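You operate a simulated robot arm through the tools that you are given. There is no shell and no other tool. Be economical: measure what you need, move in short steps, check, and stop when the job is done.

The job below is to be done with a simulated robot arm. You get a single attempt, and the scene is never put back.

TASK
Shut the post drawer. Press the yellow button two times. Put the black ring in the pink tray. Take the steel plate from the top of the small wooden table and leave it on the bottom shelf of the high rack. Take the yellow sieve on the top of the small blue table and put it away on the top of the sieve bench. Put the 170 mm job card from the top of the goods table in the seat of the green shaker and the 150 mm job card on the top shelf of the high rack. Any order will do.

Only the result counts: the job must be done as asked and must still hold three seconds after the hand-in. Knocking over, shifting, dropping, spilling or breaking anything else fails it.

THE ROBOT
A 6-joint arm with a two-finger gripper on a trunk, on a base that drives. Base frame: it is fixed to the floor where the robot stands at the start and does not move with it; the origin is under the middle of the robot, x ahead of it, y to its left, z up; the surface under the hand at the start is at about z = 780. Units: mm, degrees, N and s.
Its first joint turns from -166.0 to 166.0 degrees. Places, roughly: black ring (6x6x2 cm) [2000, -2800, 800]; bottom shelf of the high rack [-2400, -3300, 400]; job card [-250, -3250, 750]; pink tray (36x25x5 cm) [3000, -3000, 800]; post drawer [700, -100, 700]; seat of the green shaker (21x19 cm) [3720, -4920, 880]; steel plate (9x8x4 cm) [-2600, -5100, 800]; top of the sieve bench [3600, -5000, 800]; top shelf of the high rack [-2400, -3300, 1500]; yellow button [700, -300, 800]; yellow sieve (19x17x6 cm) [300, -5100, 600]. Payload 1.71 kg.
The TCP is the grasp point between the finger pads, 20 mm short of the fingertips. In the tool frame z runs along the fingers and y along their closing line. The gripper opens to 96 mm. The gripper's body begins 113 mm behind the TCP.
Orientation is that of the tool frame in the base frame, as [roll, pitch, yaw] about the fixed x, y, z axes, in that order (R = Rz(yaw) Ry(pitch) Rx(roll)). With the fingers straight down and closing along the base's y, the tool's x points along the base's -x, its y along +y and its z along -z.

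THE INTERFACE
- The arm moves only by the tool play_rows. Its argument "motion" is a list of rows, each a list of 7 numbers: the shift along the tool's x, y, z in m, then the turn, a rotation vector about the tool's x, y, z in degrees, then the gripper command, from -1 (shut) to 1 (fully open), values between in proportion. In form: [[dx, dy, dz, rx, ry, rz, claw], ...]. A call has 1 to 10 rows; each row shifts and turns the commanded pose from where the row before left it, along the tool's axes as they then stand. Each row takes 0.2 s and may step no farther than 50 mm and 8.6 degrees from the row before; otherwise, or with a gripper value out of range, the whole call is refused. Where a pose cannot be reached the arm comes as near as it can. A force on the tool above 40 N (or 10 N above the force at the start of the call, whichever is more), or a blocked arm, ends the call early, and 0.2 s more pass. The fingers move at their own pace (about 45 mm/s each) and stop on an object; they squeeze with about 28 N. The grip force told is the motor's: it shows also when the fingers shut on nothing. Time passes only in rows, and 0.2 s behind the last, so rows that do not move let the fingers close. The reply holds the time, the measured pose of the TCP, the force on the tool along the base axes, the opening and the grip force, in the units named above and with some noise, with the torque about the TCP (base axes, N m) and any sound that the robot's microphone picked up.
- Cameras (640 x 400 px; columns grow to the right, rows downward): "scene" is now at [58.4, 161.2, 1570.8]; the picture's right is [-0.61, -0.79, 0.01], its down [-0.59, 0.44, -0.68] and it looks along [0.54, -0.42, -0.73] (base axes); focal length 256 px, centre (320, 200). "wrist" rides on the gripper at [66, 14, -145] in the tool frame; the picture's right is [-0.21, 0.98, 0.00], its down [-0.88, -0.18, -0.45] and it looks along [-0.44, -0.09, 0.90] (tool axes); focal length 275 px, centre (320, 200). There is no depth. A picture from a camera that has moved, and an enlarged one, comes with that camera's place and axes in the base frame and with its lens.
- get_image(camera): a new picture of that camera. The clock stands still meanwhile.
- slide_trunk(by): slides the trunk up (or, below 0, down) by that many mm; the arm and the scene camera ride with it, the base frame stays. It gives what a move gives, with no picture.
- base_move(legs): drives the robot by 1 to 6 legs, each [ahead, turn to the left] in mm and degrees, along the robot's own axes; the way and the turn of a leg run together, so that a leg with both is an arc; at most 1500 mm and 180 degrees a leg. The arm and the cameras ride along, it lands a little off, and it stops where it bumps. It gives what a move gives.
- turn_head(pan, tilt): turns the head with the scene camera to pan (to the left, within 143 degrees either way) and tilt (down, from -29 to 69), counted from straight ahead of the robot. It gives what a move gives.
- enlarge(camera, box): a new picture of the part [left, top, right, bottom] of that camera's present view, enlarged. The clock stands still meanwhile.
- sign_off(): hands the job in; it is judged then, once.

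Go step by step. Nothing tells you exact positions but the pictures and the camera data: compare them with the known pose of the tool, close in by small moves and look again before you grip or let go. The budget is 186 turns and 144 pictures, counting those below and the enlarged ones. Unless the task says otherwise, let go and move clear before handing in.

The tools are called by a JSON object that holds its "name" and its "arguments". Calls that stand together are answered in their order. play_rows: Moves the arm, as the interface text tells. Its arguments: {"type":"object","properties":{"motion":{"type":"array"}},"required":["motion"]} The other tools are called the same way: slide_trunk (by) slides the trunk up or down; base_move (legs) drives the base; turn_head (pan, tilt) turns the head that bears the scene camera; get_image (camera) takes a picture; enlarge (camera, box) takes an enlarged picture of a part of a camera's view; sign_off () hands the job in.

At the start:

```text
time_s: 0.0
ee_pos: [549.8, -295.1, 1042.9]
tool_rot: [-180.0, 0.1, -179.9]
contact_force: [-0.4, -0.1, -0.5]
wrist_torque: [0.0, -0.02, 0.03]
grip_width: 95.9
gripper_force: 0.1
trunk travel left (down, up): [-175.0, 215.0]
robot x, y, heading: [-1.9, 1.1, -0.0]
head pan, tilt: [-37.4, 46.4]
```

scene: 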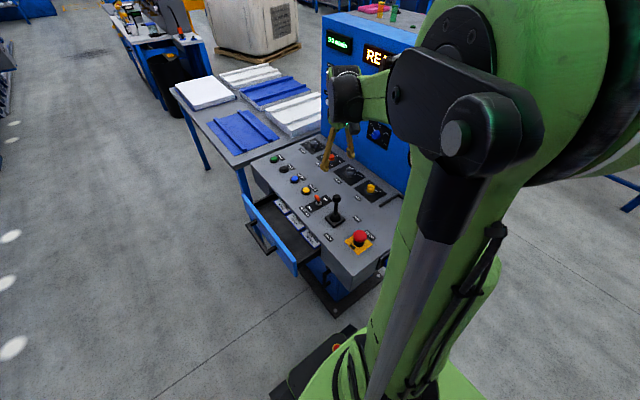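
wrist: 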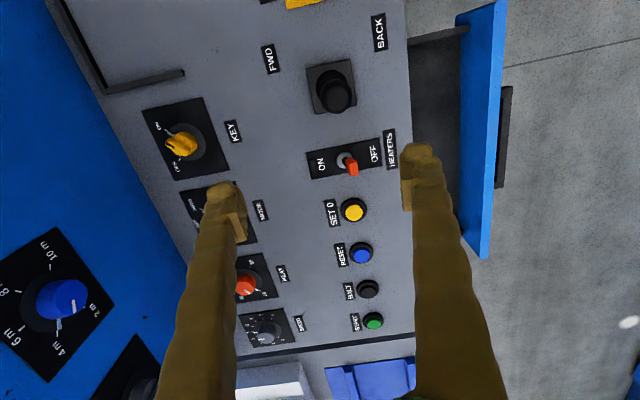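

The console's yellow "SET 0" button works out at about [702, -271, 800], and the drawer opens toward +y. I'll shut the fingers, move above the button and look.

{"name": "play_rows", "arguments": {"motion": [[-0.03, 0.005, 0.034, 0, 0, 0, -1], [-0.03, 0.005, 0.034, 0, 0, 0, -1], [-0.03, 0.005, 0.034, 0, 0, 0, -1], [-0.03, 0.005, 0.034, 0, 0, 0, -1], [-0.03, 0.004, 0.02, 0, 0, 0, -1], [0, 0, 0, 0, 0, 0, -1]]}}

{"name": "get_image", "arguments": {"camera": "wrist"}}

{"name": "get_image", "arguments": {"camera": "scene"}}

```text
time_s: 1.4
ee_pos: [688.6, -269.3, 896.0]
tool_rot: [-179.9, 0.7, 180.0]
contact_force: [-0.7, -0.4, 0.1]
wrist_torque: [0.03, 0.06, 0.01]
grip_width: 0.2
gripper_force: 21.9
trunk travel left (down, up): [-175.0, 215.0]
robot x, y, heading: [2.8, 3.9, -0.2]
head pan, tilt: [-37.4, 46.4]
```

```text
141 pictures are left
camera wrist: at [620.1, -255.8, 1039.6], right [0.21, 0.98, 0.0], down [0.87, -0.18, 0.46], along [0.45, -0.09, -0.89], focal length 275 px, centre (320, 200)
```

wrist: 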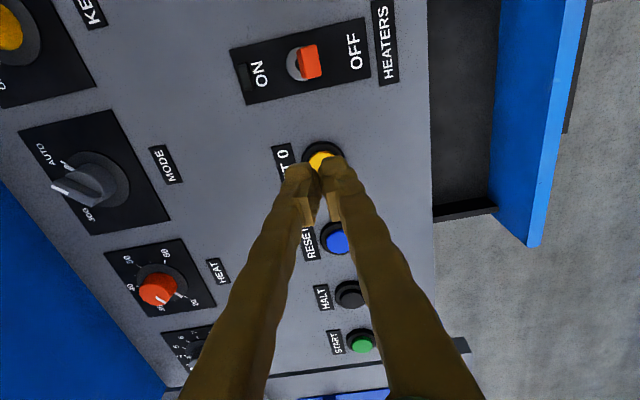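

```text
140 pictures are left
camera scene: at [59.7, 161.1, 1570.8], right [-0.61, -0.79, 0.01], down [-0.59, 0.44, -0.68], along [0.54, -0.42, -0.73], focal length 256 px, centre (320, 200)
```

scene: 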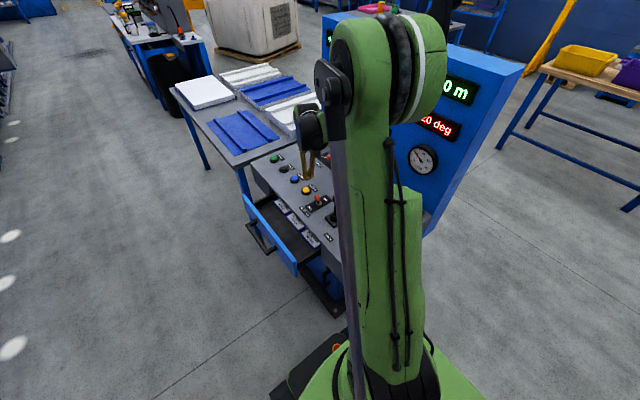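

Fingertips are nearly over the button (about [700, -270]). I'll shift about 11 mm ahead and go lower.

{"name": "play_rows", "arguments": {"motion": [[-0.011, 0, 0.02, 0, 0, 0, -1], [0, 0, 0.02, 0, 0, 0, -1], [0, 0, 0.015, 0, 0, 0, -1], [0, 0, 0, 0, 0, 0, -1]]}}

{"name": "get_image", "arguments": {"camera": "wrist"}}

{"name": "enlarge", "arguments": {"camera": "scene", "box": [230, 120, 390, 220]}}

```text
time_s: 2.4
ee_pos: [698.2, -269.9, 842.1]
tool_rot: [180.0, 0.8, -179.9]
contact_force: [-0.3, 0.2, 0.2]
wrist_torque: [0.0, -0.02, 0.02]
grip_width: 0.0
gripper_force: 27.7
trunk travel left (down, up): [-175.0, 215.0]
robot x, y, heading: [0.8, 0.0, -0.0]
head pan, tilt: [-37.4, 46.4]
```

```text
139 pictures are left
camera wrist: at [630.5, -256.0, 985.4], right [0.21, 0.98, 0.0], down [0.87, -0.18, 0.46], along [0.45, -0.09, -0.89], focal length 275 px, centre (320, 200)
```

wrist: 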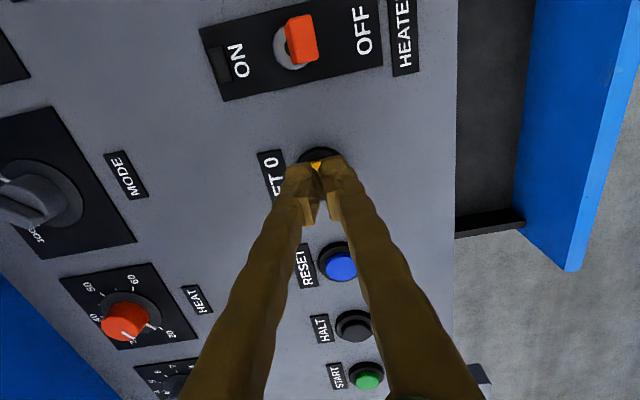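

```text
4.00 times, centred on (310, 170) of scene
camera zoom: at [58.6, 161.2, 1570.8], right [-0.61, -0.79, 0.01], down [-0.59, 0.44, -0.68], along [0.54, -0.42, -0.73], focal length 1022 px, centre (360, 320)
```

zoom: 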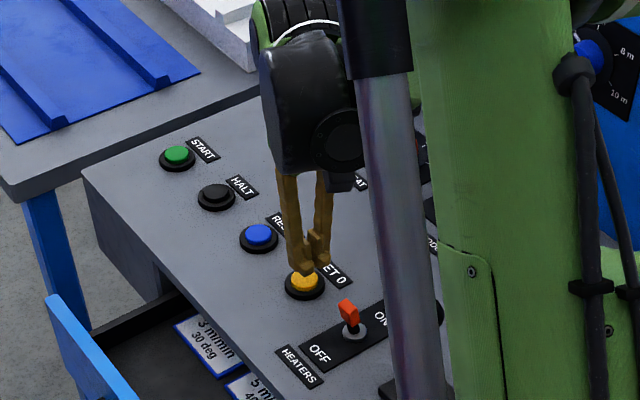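

Aligned over the button. I'll press down slowly.

{"name": "play_rows", "arguments": {"motion": [[0, 0, 0.006, 0, 0, 0, -1], [0, 0, 0.003, 0, 0, 0, -1], [0, 0, 0.003, 0, 0, 0, -1], [0, 0, 0.003, 0, 0, 0, -1], [0, 0, 0.003, 0, 0, 0, -1], [0, 0, 0.003, 0, 0, 0, -1]]}}

```text
time_s: 3.8
ee_pos: [698.4, -271.0, 821.0]
tool_rot: [179.9, 0.8, 179.9]
contact_force: [0.3, -0.9, 0.1]
wrist_torque: [-0.03, 0.0, 0.0]
grip_width: 0.1
gripper_force: 27.9
trunk travel left (down, up): [-175.0, 215.0]
robot x, y, heading: [1.9, 1.8, 0.2]
head pan, tilt: [-37.4, 46.4]
```

{"name": "play_rows", "arguments": {"motion": [[0, 0, 0.002, 0, 0, 0, -1], [0, 0, 0.002, 0, 0, 0, -1], [0, 0, 0.002, 0, 0, 0, -1], [0, 0, 0.002, 0, 0, 0, -1]]}}

```text
time_s: 4.8
ee_pos: [699.9, -271.1, 812.1]
tool_rot: [180.0, 0.8, -179.9]
contact_force: [-0.1, -0.1, 0.2]
wrist_torque: [-0.01, 0.02, 0.01]
grip_width: 0.0
gripper_force: 28.3
trunk travel left (down, up): [-175.0, 215.0]
robot x, y, heading: [-0.0, 0.3, 0.0]
head pan, tilt: [-37.4, 46.4]
```

Tip is at about z = 792 with no contact yet. I'll check the picture before pressing on.

{"name": "enlarge", "arguments": {"camera": "scene", "box": [270, 160, 350, 210]}}

{"name": "play_rows", "arguments": {"motion": [[0, 0, 0.002, 0, 0, 0, -1], [0, 0, 0.002, 0, 0, 0, -1], [0, 0, 0.002, 0, 0, 0, -1]]}}

```text
8.00 times, centred on (310, 185) of scene
camera zoom: at [58.5, 161.2, 1570.8], right [-0.61, -0.79, 0.01], down [-0.59, 0.44, -0.68], along [0.54, -0.42, -0.73], focal length 2044 px, centre (400, 320)
```

zoom: 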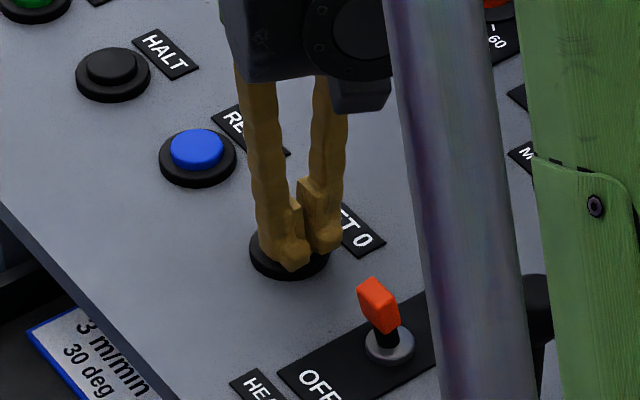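

```text
time_s: 5.6
ee_pos: [698.6, -270.4, 808.0]
tool_rot: [180.0, 0.8, 180.0]
contact_force: [3.4, -0.6, 10.6]
wrist_torque: [-0.05, -0.14, 0.0]
grip_width: 6.0
gripper_force: 29.5
trunk travel left (down, up): [-175.0, 215.0]
robot x, y, heading: [-0.8, 0.4, 0.0]
head pan, tilt: [-37.4, 46.4]
heard: click
```

A click was heard. I'll lift to release, then press again.

{"name": "play_rows", "arguments": {"motion": [[0, 0, -0.008, 0, 0, 0, -1], [0, 0, -0.008, 0, 0, 0, -1], [0, 0, -0.004, 0, 0, 0, -1], [0, 0, 0, 0, 0, 0, -1], [0, 0, 0, 0, 0, 0, -1]]}}

{"name": "play_rows", "arguments": {"motion": [[0, 0, 0.008, 0, 0, 0, -1], [0, 0, 0.006, 0, 0, 0, -1], [0, 0, 0.002, 0, 0, 0, -1], [0, 0, 0.002, 0, 0, 0, -1], [0, 0, 0.002, 0, 0, 0, -1]]}}

```text
time_s: 6.8
ee_pos: [698.9, -269.3, 827.0]
tool_rot: [-180.0, 0.8, -180.0]
contact_force: [-0.1, -0.3, -0.4]
wrist_torque: [0.05, 0.0, 0.02]
grip_width: 0.1
gripper_force: 29.5
trunk travel left (down, up): [-175.0, 215.0]
robot x, y, heading: [-1.3, 1.4, -0.4]
head pan, tilt: [-37.4, 46.4]
```

```text
time_s: 8.0
ee_pos: [698.9, -271.9, 807.3]
tool_rot: [179.9, 0.9, 180.0]
contact_force: [2.7, -2.2, 9.9]
wrist_torque: [0.01, -0.07, 0.0]
grip_width: 6.1
gripper_force: 29.6
trunk travel left (down, up): [-175.0, 215.0]
robot x, y, heading: [2.0, -2.8, 0.1]
head pan, tilt: [-37.4, 46.4]
heard: click
```

Both clicks heard. Next is the drawer: its front runs x ≈ 460–870 at y ≈ -50 with the top at z ≈ 760. I'll lift, move out to y ≈ +60 and come down in front of it.

{"name": "play_rows", "arguments": {"motion": [[0, 0, -0.03, 0, 0, 0, -1], [0, 0, -0.03, 0, 0, 0, -1], [0.004, 0.047, 0, 0, 0, 0, -1], [0.004, 0.047, 0, 0, 0, 0, -1], [0.004, 0.047, 0, 0, 0, 0, -1], [0.004, 0.047, 0, 0, 0, 0, -1], [0.004, 0.047, 0, 0, 0, 0, -1], [0.004, 0.047, 0, 0, 0, 0, -1], [0.004, 0.049, 0, 0, 0, 0, -1], [0, 0, 0, 0, 0, 0, -1]]}}

{"name": "get_image", "arguments": {"camera": "wrist"}}

{"name": "enlarge", "arguments": {"camera": "scene", "box": [200, 120, 360, 320]}}

```text
time_s: 10.2
ee_pos: [669.6, 61.2, 865.2]
tool_rot: [180.0, 0.8, 180.0]
contact_force: [-0.4, 0.7, -0.3]
wrist_torque: [-0.03, 0.01, 0.0]
grip_width: 0.1
gripper_force: 29.3
trunk travel left (down, up): [-175.0, 215.0]
robot x, y, heading: [-0.0, 0.8, -0.1]
head pan, tilt: [-37.4, 46.4]
```

```text
136 pictures are left
camera wrist: at [602.2, 75.2, 1009.7], right [0.21, 0.98, 0.0], down [0.87, -0.18, 0.46], along [0.45, -0.09, -0.89], focal length 275 px, centre (320, 200)
```

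wrist: 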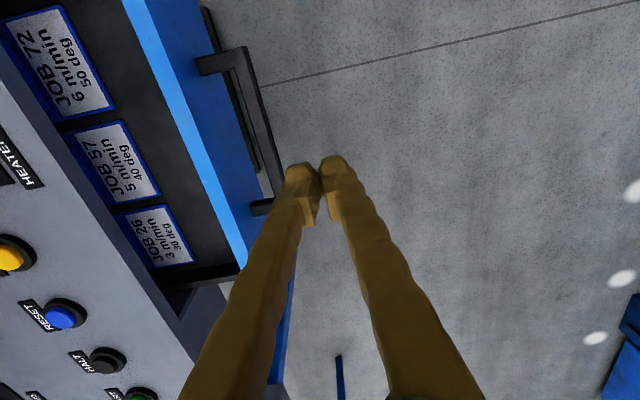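

```text
2.00 times, centred on (280, 220) of scene
camera zoom: at [58.5, 161.6, 1570.8], right [-0.61, -0.79, 0.01], down [-0.59, 0.44, -0.68], along [0.54, -0.42, -0.73], focal length 511 px, centre (400, 160)
```

zoom: 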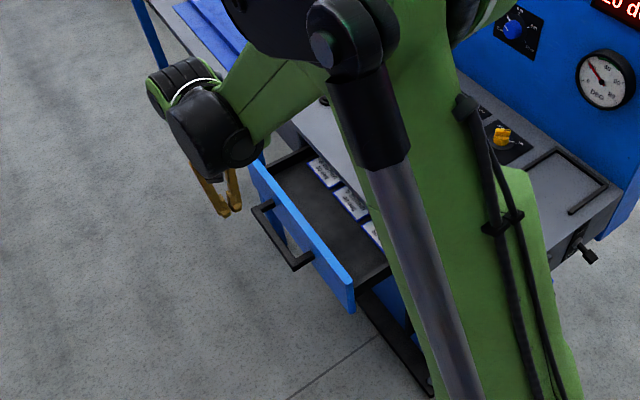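

The handle bar stands at about y = 0, x ≈ 590–710. I'll descend in front of it at x ≈ 650, then push toward -y.

{"name": "play_rows", "arguments": {"motion": [[0.01, 0, 0.041, 0, 0, 0, -1], [0.01, 0, 0.041, 0, 0, 0, -1], [0, 0, 0.041, 0, 0, 0, -1], [0, 0, 0.041, 0, 0, 0, -1], [0, -0.02, 0, 0, 0, 0, -1], [0, 0, 0, 0, 0, 0, -1]]}}

{"name": "get_image", "arguments": {"camera": "wrist"}}

```text
time_s: 11.6
ee_pos: [652.1, 40.2, 703.1]
tool_rot: [-179.9, 0.8, 180.0]
contact_force: [-0.1, 0.0, -0.7]
wrist_torque: [-0.01, 0.06, 0.02]
grip_width: 0.0
gripper_force: 29.6
trunk travel left (down, up): [-175.0, 215.0]
robot x, y, heading: [-0.6, -1.1, 0.1]
head pan, tilt: [-37.4, 46.4]
```

```text
134 pictures are left
camera wrist: at [584.2, 54.4, 846.1], right [0.21, 0.98, 0.0], down [0.87, -0.18, 0.46], along [0.45, -0.09, -0.89], focal length 275 px, centre (320, 200)
```

wrist: 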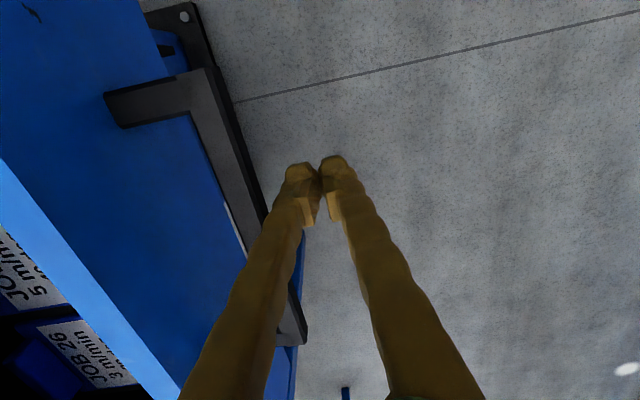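

Good, the fingers are in front of the handle. I'll push in.

{"name": "play_rows", "arguments": {"motion": [[0, -0.015, 0, 0, 0, 0, -1], [0, -0.012, 0, 0, 0, 0, -1], [0, -0.012, 0, 0, 0, 0, -1], [0, -0.012, 0, 0, 0, 0, -1], [0, -0.012, 0, 0, 0, 0, -1], [0, -0.012, 0, 0, 0, 0, -1], [0, -0.012, 0, 0, 0, 0, -1], [0, -0.012, 0, 0, 0, 0, -1], [0, -0.012, 0, 0, 0, 0, -1], [0, 0, 0, 0, 0, 0, -1]]}}

{"name": "get_image", "arguments": {"camera": "wrist"}}

```text
time_s: 13.8
ee_pos: [652.0, -70.5, 701.0]
tool_rot: [180.0, 0.7, 179.9]
contact_force: [0.0, 0.1, 0.7]
wrist_torque: [0.03, 0.01, -0.02]
grip_width: 0.0
gripper_force: 29.1
trunk travel left (down, up): [-175.0, 215.0]
robot x, y, heading: [1.1, -2.4, -0.1]
head pan, tilt: [-37.4, 46.4]
```

```text
133 pictures are left
camera wrist: at [583.9, -56.2, 845.8], right [0.21, 0.98, 0.0], down [0.87, -0.18, 0.46], along [0.45, -0.09, -0.89], focal length 275 px, centre (320, 200)
```

wrist: 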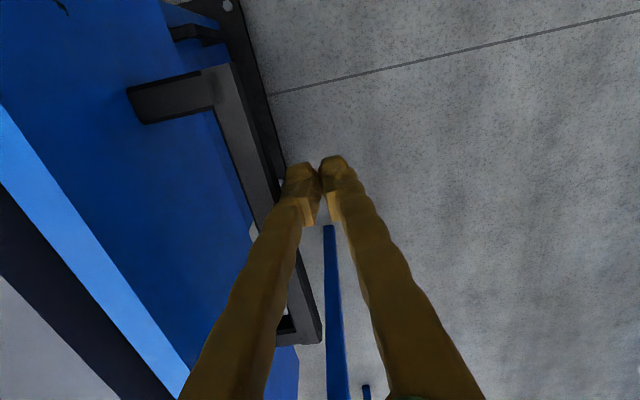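

The drawer is moving in, with a gap still visible. I'll keep pushing.

{"name": "play_rows", "arguments": {"motion": [[0, -0.008, 0, 0, 0, 0, -1], [0, -0.008, 0, 0, 0, 0, -1], [0, -0.008, 0, 0, 0, 0, -1], [0, -0.008, 0, 0, 0, 0, -1], [0, -0.008, 0, 0, 0, 0, -1], [0, -0.008, 0, 0, 0, 0, -1], [0, -0.008, 0, 0, 0, 0, -1], [0, -0.008, 0, 0, 0, 0, -1], [0, -0.008, 0, 0, 0, 0, -1], [0, -0.008, 0, 0, 0, 0, -1]]}}

{"name": "get_image", "arguments": {"camera": "wrist"}}

```text
time_s: 14.4
ee_pos: [638.5, -81.6, 712.4]
tool_rot: [179.8, 1.7, -179.8]
contact_force: [-1.5, 0.8, -0.4]
wrist_torque: [-0.16, -0.13, -0.02]
grip_width: 0.1
gripper_force: 30.4
trunk travel left (down, up): [-175.0, 215.0]
robot x, y, heading: [-2.6, -2.6, -0.0]
head pan, tilt: [-37.4, 46.4]
stopped in row 3: the force on the tool passed its limit at 52 N (the readings are from after the stop); the commanded pose is now the measured one
```

```text
132 pictures are left
camera wrist: at [568.7, -68.4, 856.2], right [0.2, 0.98, 0.01], down [0.86, -0.18, 0.47], along [0.46, -0.08, -0.88], focal length 275 px, centre (320, 200)
```

wrist: 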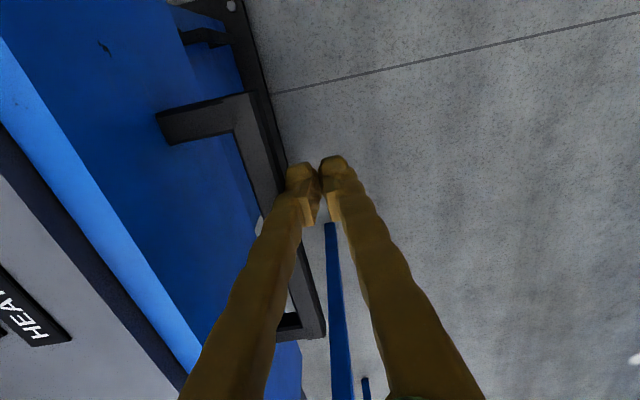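

The push stopped at 52 N. I'll check with the scene camera whether the drawer is fully in.

{"name": "enlarge", "arguments": {"camera": "scene", "box": [200, 120, 360, 320]}}

```text
2.00 times, centred on (280, 220) of scene
camera zoom: at [56.0, 162.1, 1571.0], right [-0.61, -0.79, 0.01], down [-0.59, 0.44, -0.68], along [0.54, -0.42, -0.73], focal length 511 px, centre (400, 160)
```

zoom: 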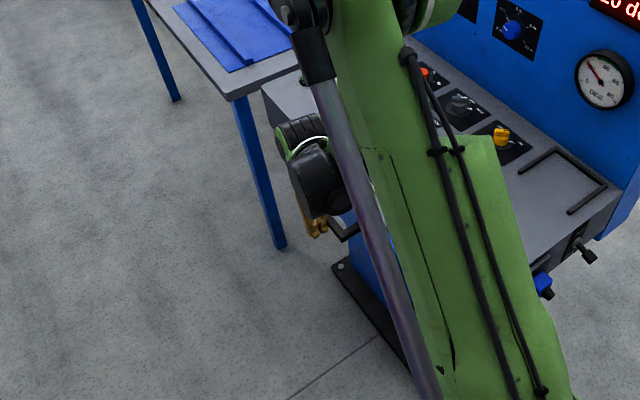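

The arm hides the view. I'll back off, lift clear and look again.

{"name": "play_rows", "arguments": {"motion": [[0, 0.04, 0, 0, 0, 0, -1], [0, 0.045, -0.01, 0, 0, 0, -1], [0, 0.04, -0.03, 0, 0, 0, -1], [0, 0.04, -0.03, 0, 0, 0, -1], [0, 0.04, -0.03, 0, 0, 0, -1], [0, 0.04, -0.03, 0, 0, 0, -1], [0, 0.04, -0.03, 0, 0, 0, -1], [0, 0.03, -0.03, 0, 0, 0, -1]]}}

{"name": "enlarge", "arguments": {"camera": "scene", "box": [200, 120, 360, 320]}}

```text
time_s: 16.2
ee_pos: [633.5, 232.1, 903.2]
tool_rot: [179.6, 1.7, -179.8]
contact_force: [0.1, 0.5, -0.2]
wrist_torque: [0.02, 0.01, -0.04]
grip_width: 0.1
gripper_force: 28.7
trunk travel left (down, up): [-175.0, 215.0]
robot x, y, heading: [4.0, 2.5, -0.1]
head pan, tilt: [-37.4, 46.4]
```

```text
2.00 times, centred on (280, 220) of scene
camera zoom: at [58.8, 161.2, 1570.8], right [-0.61, -0.79, 0.01], down [-0.59, 0.44, -0.68], along [0.54, -0.42, -0.73], focal length 511 px, centre (400, 160)
```

zoom: 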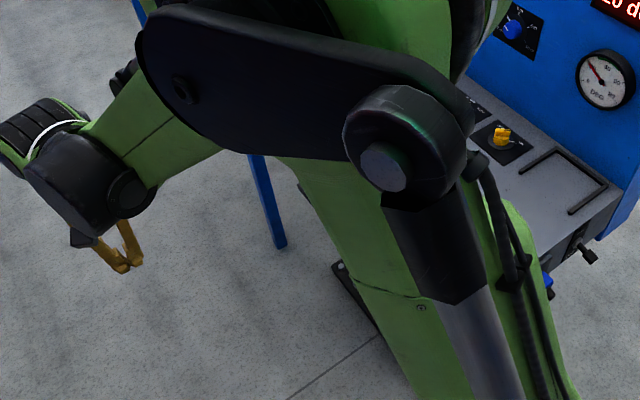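

I'll swing the arm further left for a clear view.

{"name": "play_rows", "arguments": {"motion": [[0.02, 0.045, 0, 0, 0, 0, -1], [0.02, 0.045, 0, 0, 0, 0, -1], [0.02, 0.045, 0, 0, 0, 0, -1], [0.02, 0.045, 0, 0, 0, 0, -1], [0.02, 0.045, 0, 0, 0, 0, -1], [0.02, 0.045, 0, 0, 0, 0, -1], [0.02, 0.045, 0, 0, 0, 0, -1], [0.02, 0.045, 0, 0, 0, 0, -1]]}}

{"name": "get_image", "arguments": {"camera": "scene"}}

```text
time_s: 18.1
ee_pos: [473.2, 594.8, 903.1]
tool_rot: [179.5, 1.6, -179.7]
contact_force: [1.0, 0.4, -0.5]
wrist_torque: [0.02, 0.0, -0.02]
grip_width: 0.0
gripper_force: 29.5
trunk travel left (down, up): [-175.0, 215.0]
robot x, y, heading: [-1.7, 3.5, 0.0]
head pan, tilt: [-37.4, 46.4]
```

```text
129 pictures are left
camera scene: at [58.7, 160.9, 1570.9], right [-0.61, -0.79, 0.01], down [-0.59, 0.44, -0.68], along [0.54, -0.42, -0.73], focal length 256 px, centre (320, 200)
```

scene: 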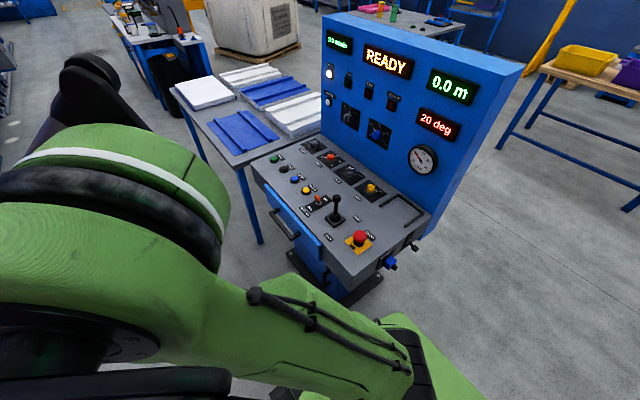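

{"name": "enlarge", "arguments": {"camera": "scene", "box": [230, 150, 390, 270]}}

```text
3.33 times, centred on (310, 210) of scene
camera zoom: at [58.7, 160.9, 1570.9], right [-0.61, -0.79, 0.01], down [-0.59, 0.44, -0.68], along [0.54, -0.42, -0.73], focal length 852 px, centre (353, 167)
```

zoom: 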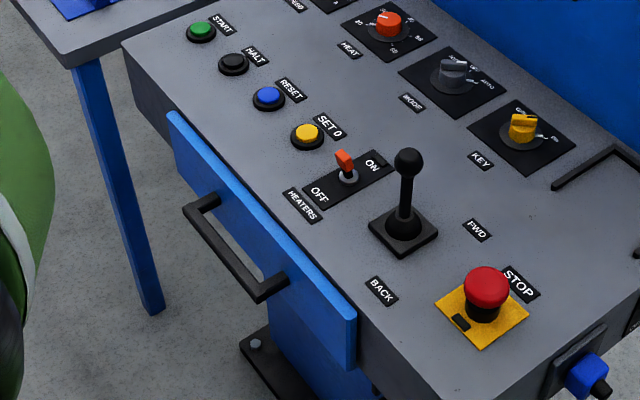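

{"name": "enlarge", "arguments": {"camera": "scene", "box": [265, 175, 325, 265]}}

```text
4.44 times, centred on (295, 220) of scene
camera zoom: at [58.7, 160.9, 1570.9], right [-0.61, -0.79, 0.01], down [-0.59, 0.44, -0.68], along [0.54, -0.42, -0.73], focal length 1136 px, centre (431, 111)
```

zoom: 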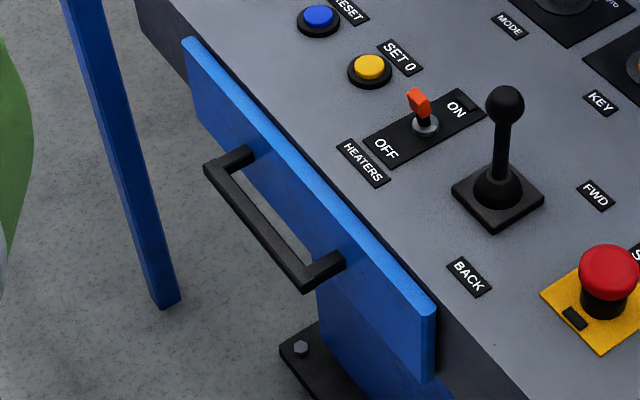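

It looks shut, but the stop came with an odd sideways jolt, so I'll push once more to be sure.

{"name": "play_rows", "arguments": {"motion": [[-0.02, -0.045, 0, 0, 0, 0, -1], [-0.02, -0.045, 0, 0, 0, 0, -1], [-0.02, -0.045, 0, 0, 0, 0, -1], [-0.02, -0.045, 0, 0, 0, 0, -1], [-0.02, -0.045, 0, 0, 0, 0, -1], [-0.02, -0.045, 0, 0, 0, 0, -1], [-0.02, -0.045, 0, 0, 0, 0, -1], [-0.02, -0.045, 0, 0, 0, 0, -1], [-0.015, -0.045, 0.01, 0, 0, 0, -1], [0, -0.04, 0.02, 0, 0, 0, -1]]}}

{"name": "play_rows", "arguments": {"motion": [[0, -0.03, 0.035, 0, 0, 0, -1], [0, -0.03, 0.035, 0, 0, 0, -1], [0, -0.03, 0.035, 0, 0, 0, -1], [0, -0.03, 0.035, 0, 0, 0, -1], [0, -0.03, 0.03, 0, 0, 0, -1], [0, -0.03, 0, 0, 0, 0, -1], [0, -0.015, 0, 0, 0, 0, -1], [0, 0, 0, 0, 0, 0, -1]]}}

```text
time_s: 20.2
ee_pos: [650.0, 147.2, 873.7]
tool_rot: [179.7, 1.5, -179.7]
contact_force: [0.5, 0.5, 0.1]
wrist_torque: [-0.03, -0.03, 0.0]
grip_width: 0.1
gripper_force: 29.4
trunk travel left (down, up): [-175.0, 215.0]
robot x, y, heading: [1.6, -0.2, -0.3]
head pan, tilt: [-37.4, 46.4]
```

```text
time_s: 22.1
ee_pos: [656.0, -45.6, 701.2]
tool_rot: [179.5, 1.6, -179.9]
contact_force: [-0.8, 0.8, -1.1]
wrist_torque: [-0.01, 0.0, 0.01]
grip_width: 0.1
gripper_force: 29.6
trunk travel left (down, up): [-175.0, 215.0]
robot x, y, heading: [2.1, 0.6, 0.2]
head pan, tilt: [-37.4, 46.4]
```

{"name": "play_rows", "arguments": {"motion": [[0, -0.01, 0, 0, 0, 0, -1], [0, -0.01, 0, 0, 0, 0, -1], [0, -0.01, 0, 0, 0, 0, -1], [0, -0.005, 0, 0, 0, 0, -1], [0, -0.004, 0, 0, 0, 0, -1], [0, -0.004, 0, 0, 0, 0, -1], [0, -0.004, 0, 0, 0, 0, -1], [0, -0.004, 0, 0, 0, 0, -1]]}}

{"name": "get_image", "arguments": {"camera": "wrist"}}

```text
time_s: 23.3
ee_pos: [644.4, -80.7, 714.0]
tool_rot: [179.4, 2.5, -179.6]
contact_force: [-1.4, 0.3, 0.8]
wrist_torque: [-0.06, -0.13, 0.01]
grip_width: 0.0
gripper_force: 29.8
trunk travel left (down, up): [-175.0, 215.0]
robot x, y, heading: [1.4, 3.4, -0.1]
head pan, tilt: [-37.4, 46.4]
stopped in row 6: the force on the tool passed its limit at 48 N (the readings are from after the stop); the commanded pose is now the measured one
```

```text
126 pictures are left
camera wrist: at [571.5, -69.3, 855.3], right [0.2, 0.98, 0.02], down [0.86, -0.18, 0.48], along [0.48, -0.08, -0.88], focal length 275 px, centre (320, 200)
```

wrist: 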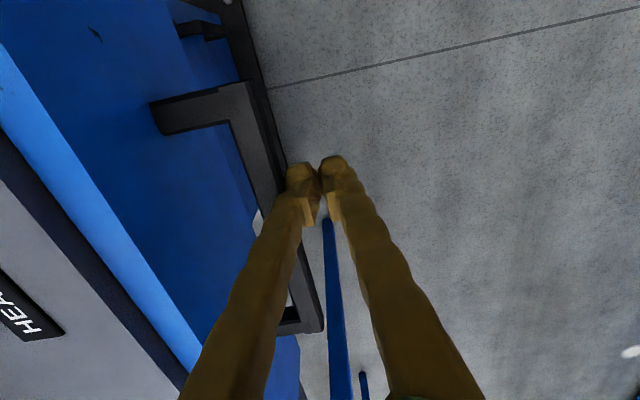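

It stopped at the same point, with the drawer front flat against the console, so it is shut. I'll retract the arm and look around for the driving route.

{"name": "play_rows", "arguments": {"motion": [[0, 0.04, 0, 0, 0, 0, -1], [0, 0.045, -0.01, 0, 0, 0, -1], [0, 0.03, -0.04, 0, 0, 0, -1], [0.02, 0, -0.045, 0, 0, 0, 0], [0.02, 0, -0.045, 0, 0, 0, 0.5], [0.02, 0, -0.045, 0, -1.5, 0, 1], [0.035, 0, -0.03, 0, 0, 0, 1], [0.035, 0, -0.03, 0, 0, 0, 1], [0.035, 0, -0.03, 0, 0, 0, 1], [0.04, 0, -0.03, 0, 0, 0, 1]]}}

{"name": "turn_head", "arguments": {"pan": -90, "tilt": 20}}

{"name": "get_image", "arguments": {"camera": "scene"}}

{"name": "turn_head", "arguments": {"pan": -143, "tilt": 25}}

{"name": "get_image", "arguments": {"camera": "scene"}}

{"name": "turn_head", "arguments": {"pan": -45, "tilt": 20}}

{"name": "get_image", "arguments": {"camera": "scene"}}

```text
time_s: 25.5
ee_pos: [420.8, 30.0, 1006.7]
tool_rot: [179.5, 4.1, -179.6]
contact_force: [-0.2, -0.1, -0.6]
wrist_torque: [0.01, -0.05, -0.03]
grip_width: 95.9
gripper_force: 0.1
trunk travel left (down, up): [-175.0, 215.0]
robot x, y, heading: [2.4, -0.6, 0.1]
head pan, tilt: [-37.4, 46.4]
```

```text
time_s: 26.7
ee_pos: [425.1, 29.4, 1005.1]
tool_rot: [179.4, 4.0, -179.5]
contact_force: [-0.2, -0.3, -0.4]
wrist_torque: [0.01, -0.02, -0.01]
grip_width: 96.0
gripper_force: 0.1
trunk travel left (down, up): [-175.0, 215.0]
robot x, y, heading: [-1.5, -3.9, -0.2]
head pan, tilt: [-90.0, 20.0]
```

```text
125 pictures are left
camera scene: at [-5.5, 116.9, 1612.4], right [-1.0, 0.0, 0.02], down [-0.01, 0.34, -0.94], along [0.0, -0.94, -0.34], focal length 256 px, centre (320, 200)
```

scene: 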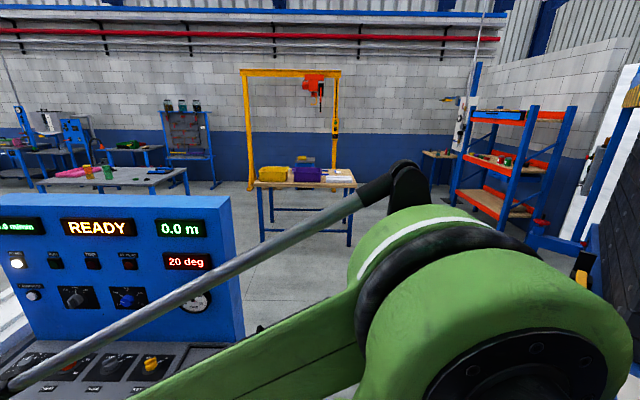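

```text
time_s: 27.9
ee_pos: [425.9, 28.5, 1004.3]
tool_rot: [179.3, 3.9, -179.6]
contact_force: [-0.2, 0.1, -0.2]
wrist_torque: [-0.01, -0.01, -0.01]
grip_width: 95.7
gripper_force: 0.1
trunk travel left (down, up): [-175.0, 215.0]
robot x, y, heading: [-0.1, -0.0, 0.2]
head pan, tilt: [-143.0, 25.0]
```

```text
124 pictures are left
camera scene: at [-78.6, 154.5, 1605.5], right [-0.6, 0.8, 0.01], down [0.32, 0.25, -0.91], along [-0.73, -0.55, -0.41], focal length 256 px, centre (320, 200)
```

scene: 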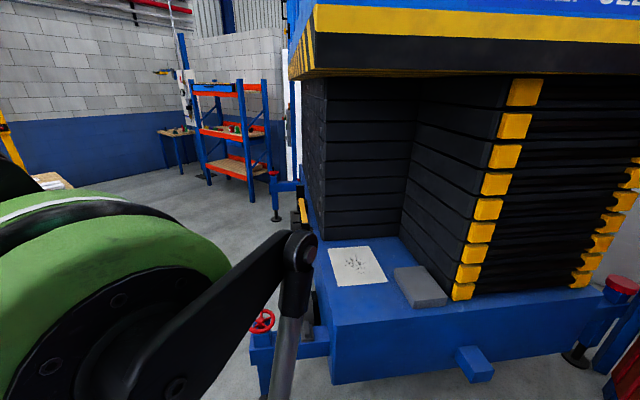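

```text
time_s: 29.7
ee_pos: [425.6, 28.3, 1004.9]
tool_rot: [179.4, 3.9, -179.6]
contact_force: [-0.3, 0.7, -0.2]
wrist_torque: [-0.01, 0.01, -0.01]
grip_width: 96.0
gripper_force: 0.1
trunk travel left (down, up): [-175.0, 215.0]
robot x, y, heading: [2.9, -1.8, 0.0]
head pan, tilt: [-45.0, 20.0]
```

```text
123 pictures are left
camera scene: at [60.9, 144.1, 1611.5], right [-0.71, -0.71, 0.01], down [-0.26, 0.24, -0.94], along [0.66, -0.66, -0.35], focal length 256 px, centre (320, 200)
```

scene: 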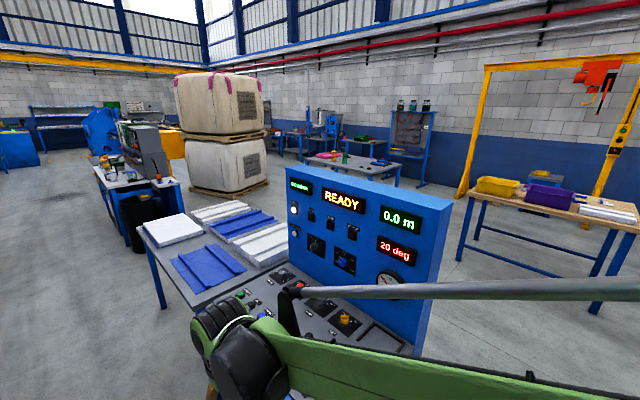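

The goods table is at x ≈ -450..730, y ≈ -2800, and the gray table with the pink tray is at about [1700..3300, -2900]. I'll turn right, drive out along -y, and then look toward the gray table.

{"name": "base_move", "arguments": {"legs": [[0, -90], [1450, 0]]}}

{"name": "turn_head", "arguments": {"pan": 50, "tilt": 22}}

{"name": "get_image", "arguments": {"camera": "scene"}}

```text
time_s: 45.4
ee_pos: [45.5, -1870.2, 1002.9]
tool_rot: [179.3, 4.0, 91.1]
contact_force: [-0.4, -0.1, 0.1]
wrist_torque: [0.0, -0.02, -0.02]
grip_width: 96.0
gripper_force: 0.1
trunk travel left (down, up): [-175.0, 215.0]
robot x, y, heading: [13.1, -1444.2, -89.1]
head pan, tilt: [-45.0, 20.0]
```

```text
time_s: 47.1
ee_pos: [44.9, -1846.0, 1014.1]
tool_rot: [179.4, 5.4, 91.0]
contact_force: [-0.1, -0.4, -0.3]
wrist_torque: [0.04, -0.04, 0.02]
grip_width: 96.1
gripper_force: 0.2
trunk travel left (down, up): [-175.0, 215.0]
robot x, y, heading: [12.5, -1448.6, -89.2]
head pan, tilt: [50.0, 22.0]
```

```text
122 pictures are left
camera scene: at [292.7, -1449.3, 1609.2], right [-0.63, -0.77, 0.01], down [-0.29, 0.22, -0.93], along [0.72, -0.59, -0.37], focal length 256 px, centre (320, 200)
```

scene: 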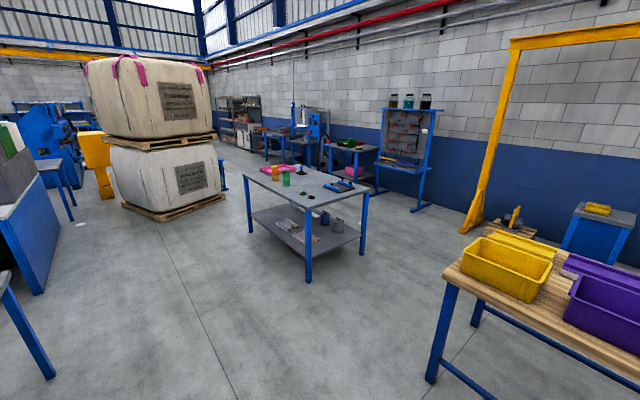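

The gray table spans x ≈ 1850–3120, y ≈ -2600..-3450. I'll zoom in on what stands on it.

{"name": "enlarge", "arguments": {"camera": "scene", "box": [235, 150, 395, 250]}}

{"name": "enlarge", "arguments": {"camera": "scene", "box": [200, 60, 440, 210]}}

```text
4.00 times, centred on (315, 200) of scene
camera zoom: at [292.7, -1449.3, 1609.2], right [-0.63, -0.77, 0.01], down [-0.29, 0.22, -0.93], along [0.72, -0.59, -0.37], focal length 1022 px, centre (340, 200)
```

zoom: 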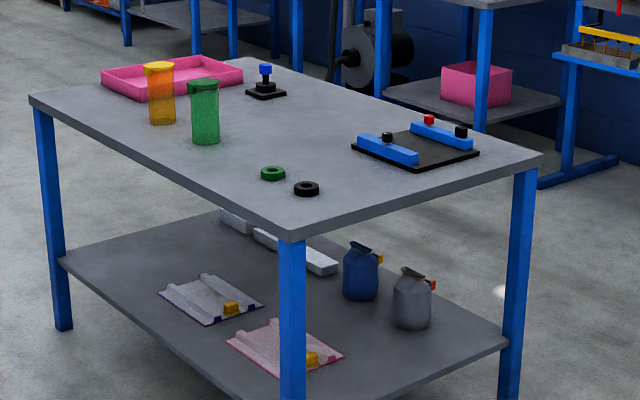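

```text
2.67 times, centred on (320, 135) of scene
camera zoom: at [292.7, -1449.3, 1609.2], right [-0.63, -0.77, 0.01], down [-0.29, 0.22, -0.93], along [0.72, -0.59, -0.37], focal length 682 px, centre (320, 373)
```

zoom: 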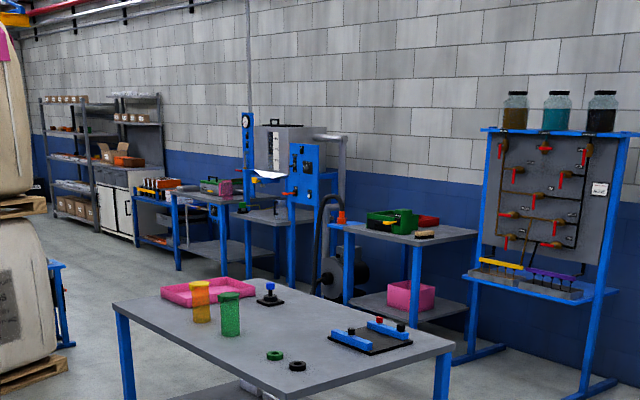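

Black ring is at about [1990, -2750], with a green ring 110 mm beside it. I'll drive to about [2000, -2140] facing -y.

{"name": "base_move", "arguments": {"legs": [[0, 70], [1050, 0], [1050, 0], [0, -71]]}}

{"name": "turn_head", "arguments": {"pan": -10, "tilt": 50}}

{"name": "get_image", "arguments": {"camera": "scene"}}

{"name": "get_image", "arguments": {"camera": "wrist"}}

```text
time_s: 70.7
ee_pos: [1993.9, -2580.4, 1009.3]
tool_rot: [179.3, 4.8, 88.3]
contact_force: [-0.3, 0.2, -0.1]
wrist_torque: [0.02, 0.0, 0.02]
grip_width: 96.0
gripper_force: 0.0
trunk travel left (down, up): [-175.0, 215.0]
robot x, y, heading: [1983.5, -2170.5, -92.1]
head pan, tilt: [50.0, 22.0]
```

```text
time_s: 72.0
ee_pos: [1995.2, -2553.2, 1020.2]
tool_rot: [179.4, 6.2, 88.5]
contact_force: [0.1, 0.4, -0.5]
wrist_torque: [-0.02, 0.03, -0.04]
grip_width: 96.1
gripper_force: 0.1
trunk travel left (down, up): [-175.0, 215.0]
robot x, y, heading: [1982.1, -2164.5, -92.1]
head pan, tilt: [-10.0, 50.0]
```

```text
119 pictures are left
camera scene: at [2177.6, -2209.9, 1567.0], right [-0.98, 0.21, 0.0], down [0.16, 0.74, -0.65], along [-0.13, -0.64, -0.76], focal length 256 px, centre (320, 200)
```

scene: 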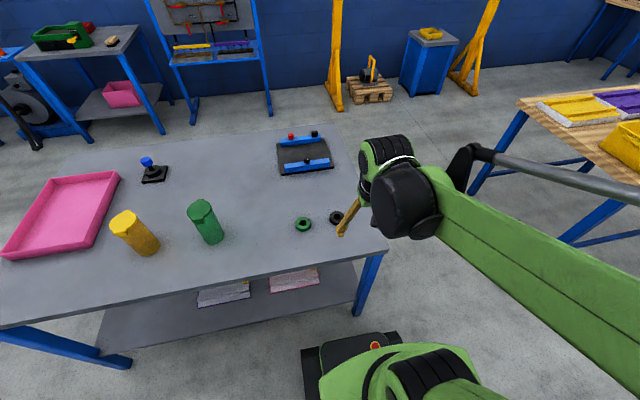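

```text
118 pictures are left
camera wrist: at [2009.5, -2472.2, 1156.8], right [0.97, -0.23, 0.03], down [-0.21, -0.82, 0.54], along [-0.1, -0.53, -0.84], focal length 275 px, centre (320, 200)
```

wrist: 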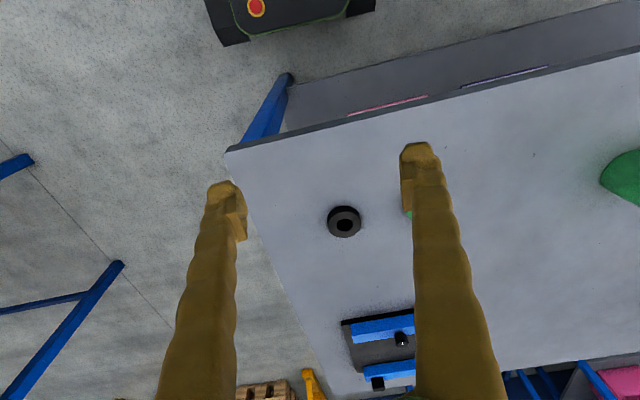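

The black ring is at about [1999, -2757]. I'll level the tool and hover above it.

{"name": "play_rows", "arguments": {"motion": [[0, 0, 0, 0, 6.2, 0, 1], [-0.041, 0.002, 0.024, 0, 0, 0, 1], [-0.041, 0.002, 0.024, 0, 0, 0, 1], [-0.041, 0.002, 0.024, 0, 0, 0, 1], [-0.041, 0.002, 0.024, 0, 0, 0, 1], [-0.04, 0.001, 0.024, 0, 0, 0, 1], [0, 0, 0, 0, 0, 0, 1]]}}

{"name": "get_image", "arguments": {"camera": "wrist"}}

```text
time_s: 73.5
ee_pos: [2000.3, -2770.3, 892.9]
tool_rot: [179.4, -0.4, 88.4]
contact_force: [-0.2, 0.8, 0.6]
wrist_torque: [-0.09, -0.01, 0.0]
grip_width: 96.0
gripper_force: 0.1
trunk travel left (down, up): [-175.0, 215.0]
robot x, y, heading: [1982.7, -2169.5, -91.9]
head pan, tilt: [-10.0, 50.0]
```

```text
117 pictures are left
camera wrist: at [2013.5, -2705.7, 1037.9], right [0.97, -0.23, 0.01], down [-0.21, -0.88, 0.43], along [-0.09, -0.42, -0.9], focal length 275 px, centre (320, 200)
```

wrist: 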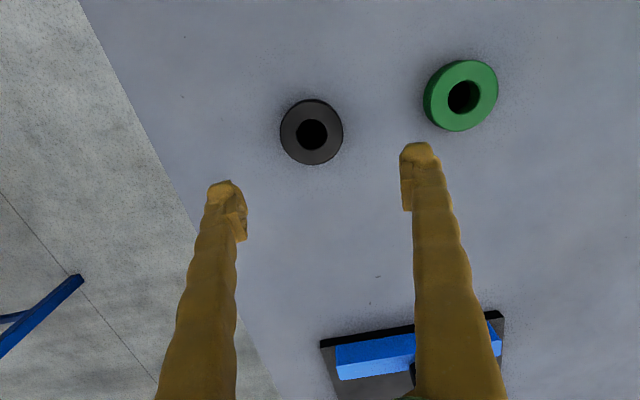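

{"name": "play_rows", "arguments": {"motion": [[0.015, -0.003, 0.015, 0, 0, 0, 1], [0, 0, 0.025, 0, 0, 0, 1], [0, 0, 0, 0, 0, 0, 1]]}}

{"name": "get_image", "arguments": {"camera": "wrist"}}

{"name": "enlarge", "arguments": {"camera": "scene", "box": [270, 130, 430, 250]}}

```text
time_s: 74.3
ee_pos: [1997.9, -2753.8, 852.6]
tool_rot: [179.4, -0.6, 88.4]
contact_force: [0.5, 0.7, -0.7]
wrist_torque: [0.03, 0.01, -0.04]
grip_width: 96.1
gripper_force: 0.1
trunk travel left (down, up): [-175.0, 215.0]
robot x, y, heading: [1986.5, -2168.4, -92.0]
head pan, tilt: [-10.0, 50.0]
```

```text
116 pictures are left
camera wrist: at [2010.8, -2690.5, 998.0], right [0.97, -0.23, 0.01], down [-0.21, -0.88, 0.43], along [-0.09, -0.42, -0.9], focal length 275 px, centre (320, 200)
```

wrist: 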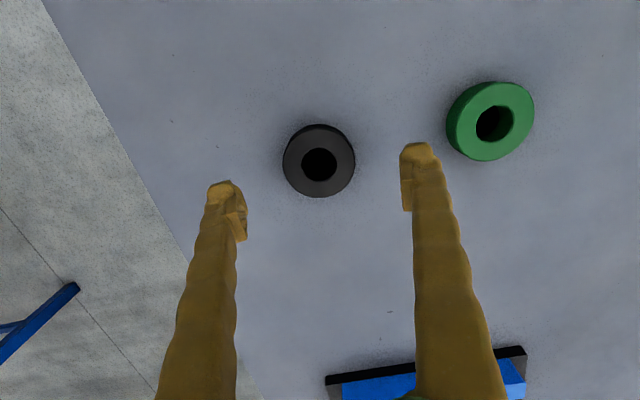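

```text
3.33 times, centred on (350, 190) of scene
camera zoom: at [2176.2, -2247.6, 1565.7], right [-0.98, 0.21, 0.0], down [0.16, 0.76, -0.63], along [-0.13, -0.62, -0.78], focal length 852 px, centre (220, 233)
```

zoom: 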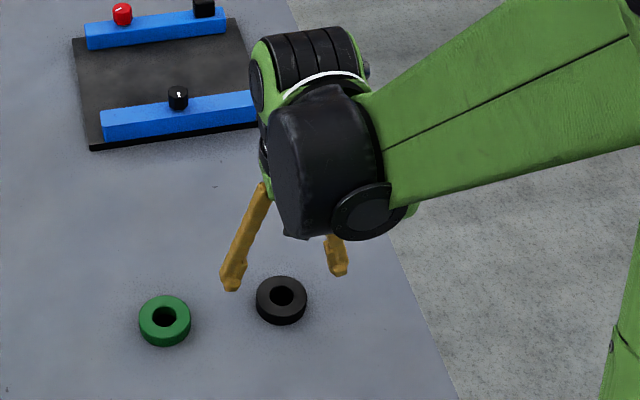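

Ring top is at z ≈ 795 and lined up at [1997, -2753]. I'll descend to about 801 and close.

{"name": "play_rows", "arguments": {"motion": [[0, 0, 0.02, 0, 0, 0, 1], [0, 0, 0.02, 0, 0, 0, 1], [0, 0, 0.008, 0, 0, 0, 1], [0, 0, 0.004, 0, 0, 0, 1], [0, 0, 0, 0, 0, 0, 1], [0, 0, 0, 0, 0, 0, -1], [0, 0, 0, 0, 0, 0, -1], [0, 0, 0, 0, 0, 0, -1], [0, 0, 0, 0, 0, 0, -1], [0, 0, 0, 0, 0, 0, -1]]}}

{"name": "get_image", "arguments": {"camera": "wrist"}}

```text
time_s: 76.5
ee_pos: [1999.0, -2754.0, 802.3]
tool_rot: [179.4, -0.6, 88.4]
contact_force: [0.4, -1.0, 1.0]
wrist_torque: [0.0, -0.01, -0.01]
grip_width: 53.8
gripper_force: 27.8
trunk travel left (down, up): [-175.0, 215.0]
robot x, y, heading: [1981.9, -2168.6, -92.1]
head pan, tilt: [-10.0, 50.0]
```

```text
114 pictures are left
camera wrist: at [2011.8, -2690.0, 946.9], right [0.97, -0.23, 0.01], down [-0.21, -0.88, 0.43], along [-0.09, -0.42, -0.9], focal length 275 px, centre (320, 200)
```

wrist: 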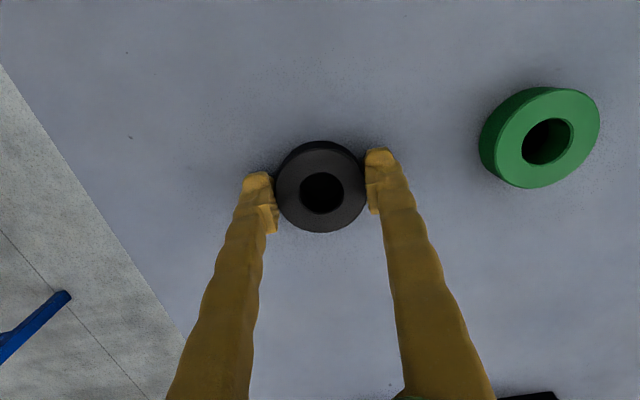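

The ring is gripped (54 mm). I'll lift, retract and drive to x ≈ 3000, opposite the pink tray.

{"name": "play_rows", "arguments": {"motion": [[0, 0, -0.04, 0, 0, 0, -1], [0, 0, -0.045, 0, 0, 0, -1], [0, 0, -0.045, 0, 0, 0, -1], [0.02, 0, -0.04, 0, 0, 0, -1], [0.04, 0, -0.02, 0, 0, 0, -1], [0.045, 0, 0, 0, 0, 0, -1], [0.045, 0, 0, 0, 0, 0, -1], [0.045, 0, 0, 0, 0, 0, -1]]}}

{"name": "base_move", "arguments": {"legs": [[0, 92], [1020, 0], [0, -90]]}}

{"name": "get_image", "arguments": {"camera": "scene"}}

{"name": "get_image", "arguments": {"camera": "wrist"}}

```text
time_s: 78.3
ee_pos: [2002.0, -2556.1, 994.3]
tool_rot: [179.4, -0.4, 88.3]
contact_force: [0.6, 0.9, -0.5]
wrist_torque: [-0.04, 0.0, 0.01]
grip_width: 53.6
gripper_force: 28.0
trunk travel left (down, up): [-175.0, 215.0]
robot x, y, heading: [1984.4, -2168.8, -91.8]
head pan, tilt: [-10.0, 50.0]
```

```text
time_s: 97.5
ee_pos: [3045.3, -2564.4, 993.1]
tool_rot: [179.3, -0.6, 89.9]
contact_force: [0.4, 0.8, -1.0]
wrist_torque: [0.0, 0.02, -0.03]
grip_width: 53.6
gripper_force: 27.9
trunk travel left (down, up): [-175.0, 215.0]
robot x, y, heading: [3019.6, -2170.5, -90.8]
head pan, tilt: [-10.0, 50.0]
```

```text
113 pictures are left
camera scene: at [3214.4, -2245.3, 1565.7], right [-0.98, 0.18, 0.0], down [0.14, 0.76, -0.63], along [-0.12, -0.62, -0.78], focal length 256 px, centre (320, 200)
```

scene: 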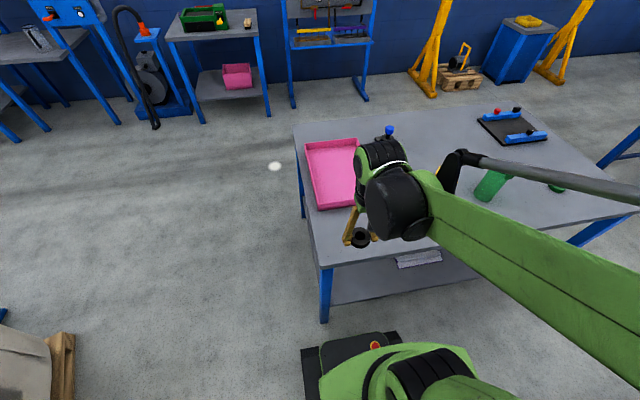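

```text
112 pictures are left
camera wrist: at [3057.6, -2499.6, 1137.7], right [0.98, -0.21, 0.01], down [-0.19, -0.88, 0.43], along [-0.08, -0.43, -0.9], focal length 275 px, centre (320, 200)
```

wrist: 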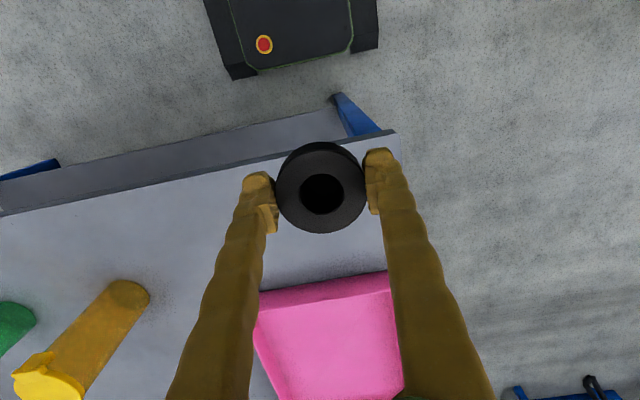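

The tray spans about x 2853–3105, y -2820..-3200. I'll move above its middle.

{"name": "play_rows", "arguments": {"motion": [[-0.048, -0.0067, 0, 0, 0, 0, -1], [-0.048, -0.0067, 0, 0, 0, 0, -1], [-0.048, -0.0067, 0, 0, 0, 0, -1], [-0.048, -0.0067, 0, 0, 0, 0, -1], [-0.048, -0.0067, 0, 0, 0, 0, -1], [-0.048, -0.0067, 0, 0, 0, 0, -1], [-0.048, -0.0067, 0, 0, 0, 0, -1], [-0.048, -0.0067, 0, 0, 0, 0, -1], [-0.048, -0.0067, 0.0, 0, 0, 0, -1], [0, 0, 0, 0, 0, 0, -1]]}}

{"name": "get_image", "arguments": {"camera": "wrist"}}

```text
time_s: 99.7
ee_pos: [2984.7, -2981.0, 998.4]
tool_rot: [179.5, 0.2, 89.9]
contact_force: [-1.0, 0.2, 1.0]
wrist_torque: [-0.06, -0.04, 0.01]
grip_width: 53.3
gripper_force: 27.3
trunk travel left (down, up): [-175.0, 215.0]
robot x, y, heading: [3018.6, -2171.8, -90.7]
head pan, tilt: [-10.0, 50.0]
```

```text
111 pictures are left
camera wrist: at [2996.4, -2914.3, 1143.2], right [0.98, -0.21, 0.01], down [-0.19, -0.87, 0.45], along [-0.08, -0.44, -0.89], focal length 275 px, centre (320, 200)
```

wrist: 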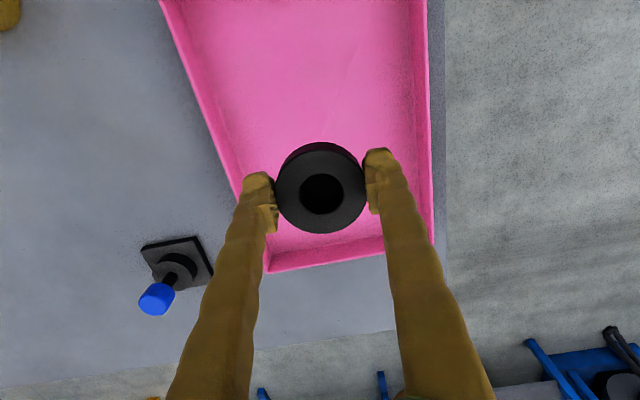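

The ring is centred over the tray. I'll lower it to just above the floor and let go.

{"name": "play_rows", "arguments": {"motion": [[0, 0, 0.045, 0, 0, 0, -1], [0, 0, 0.045, 0, 0, 0, -1], [0, 0, 0.045, 0, 0, 0, -1], [0, 0, 0.03, 0, 0, 0, -1], [0, 0, 0.01, 0, 0, 0, -1], [0, 0, 0.005, 0, 0, 0, -1], [0, 0, 0, 0, 0, 0, -1]]}}

{"name": "get_image", "arguments": {"camera": "wrist"}}

```text
time_s: 101.3
ee_pos: [2986.6, -2981.4, 818.5]
tool_rot: [179.5, 0.3, 89.9]
contact_force: [0.2, -0.1, -1.0]
wrist_torque: [0.0, 0.01, -0.02]
grip_width: 53.5
gripper_force: 28.2
trunk travel left (down, up): [-175.0, 215.0]
robot x, y, heading: [3019.1, -2171.4, -90.9]
head pan, tilt: [-10.0, 50.0]
```

```text
110 pictures are left
camera wrist: at [2998.5, -2915.5, 962.6], right [0.98, -0.21, 0.01], down [-0.19, -0.87, 0.45], along [-0.08, -0.44, -0.89], focal length 275 px, centre (320, 200)
```

wrist: 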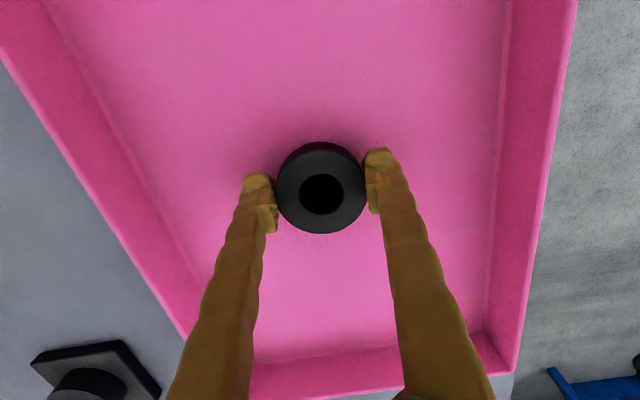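

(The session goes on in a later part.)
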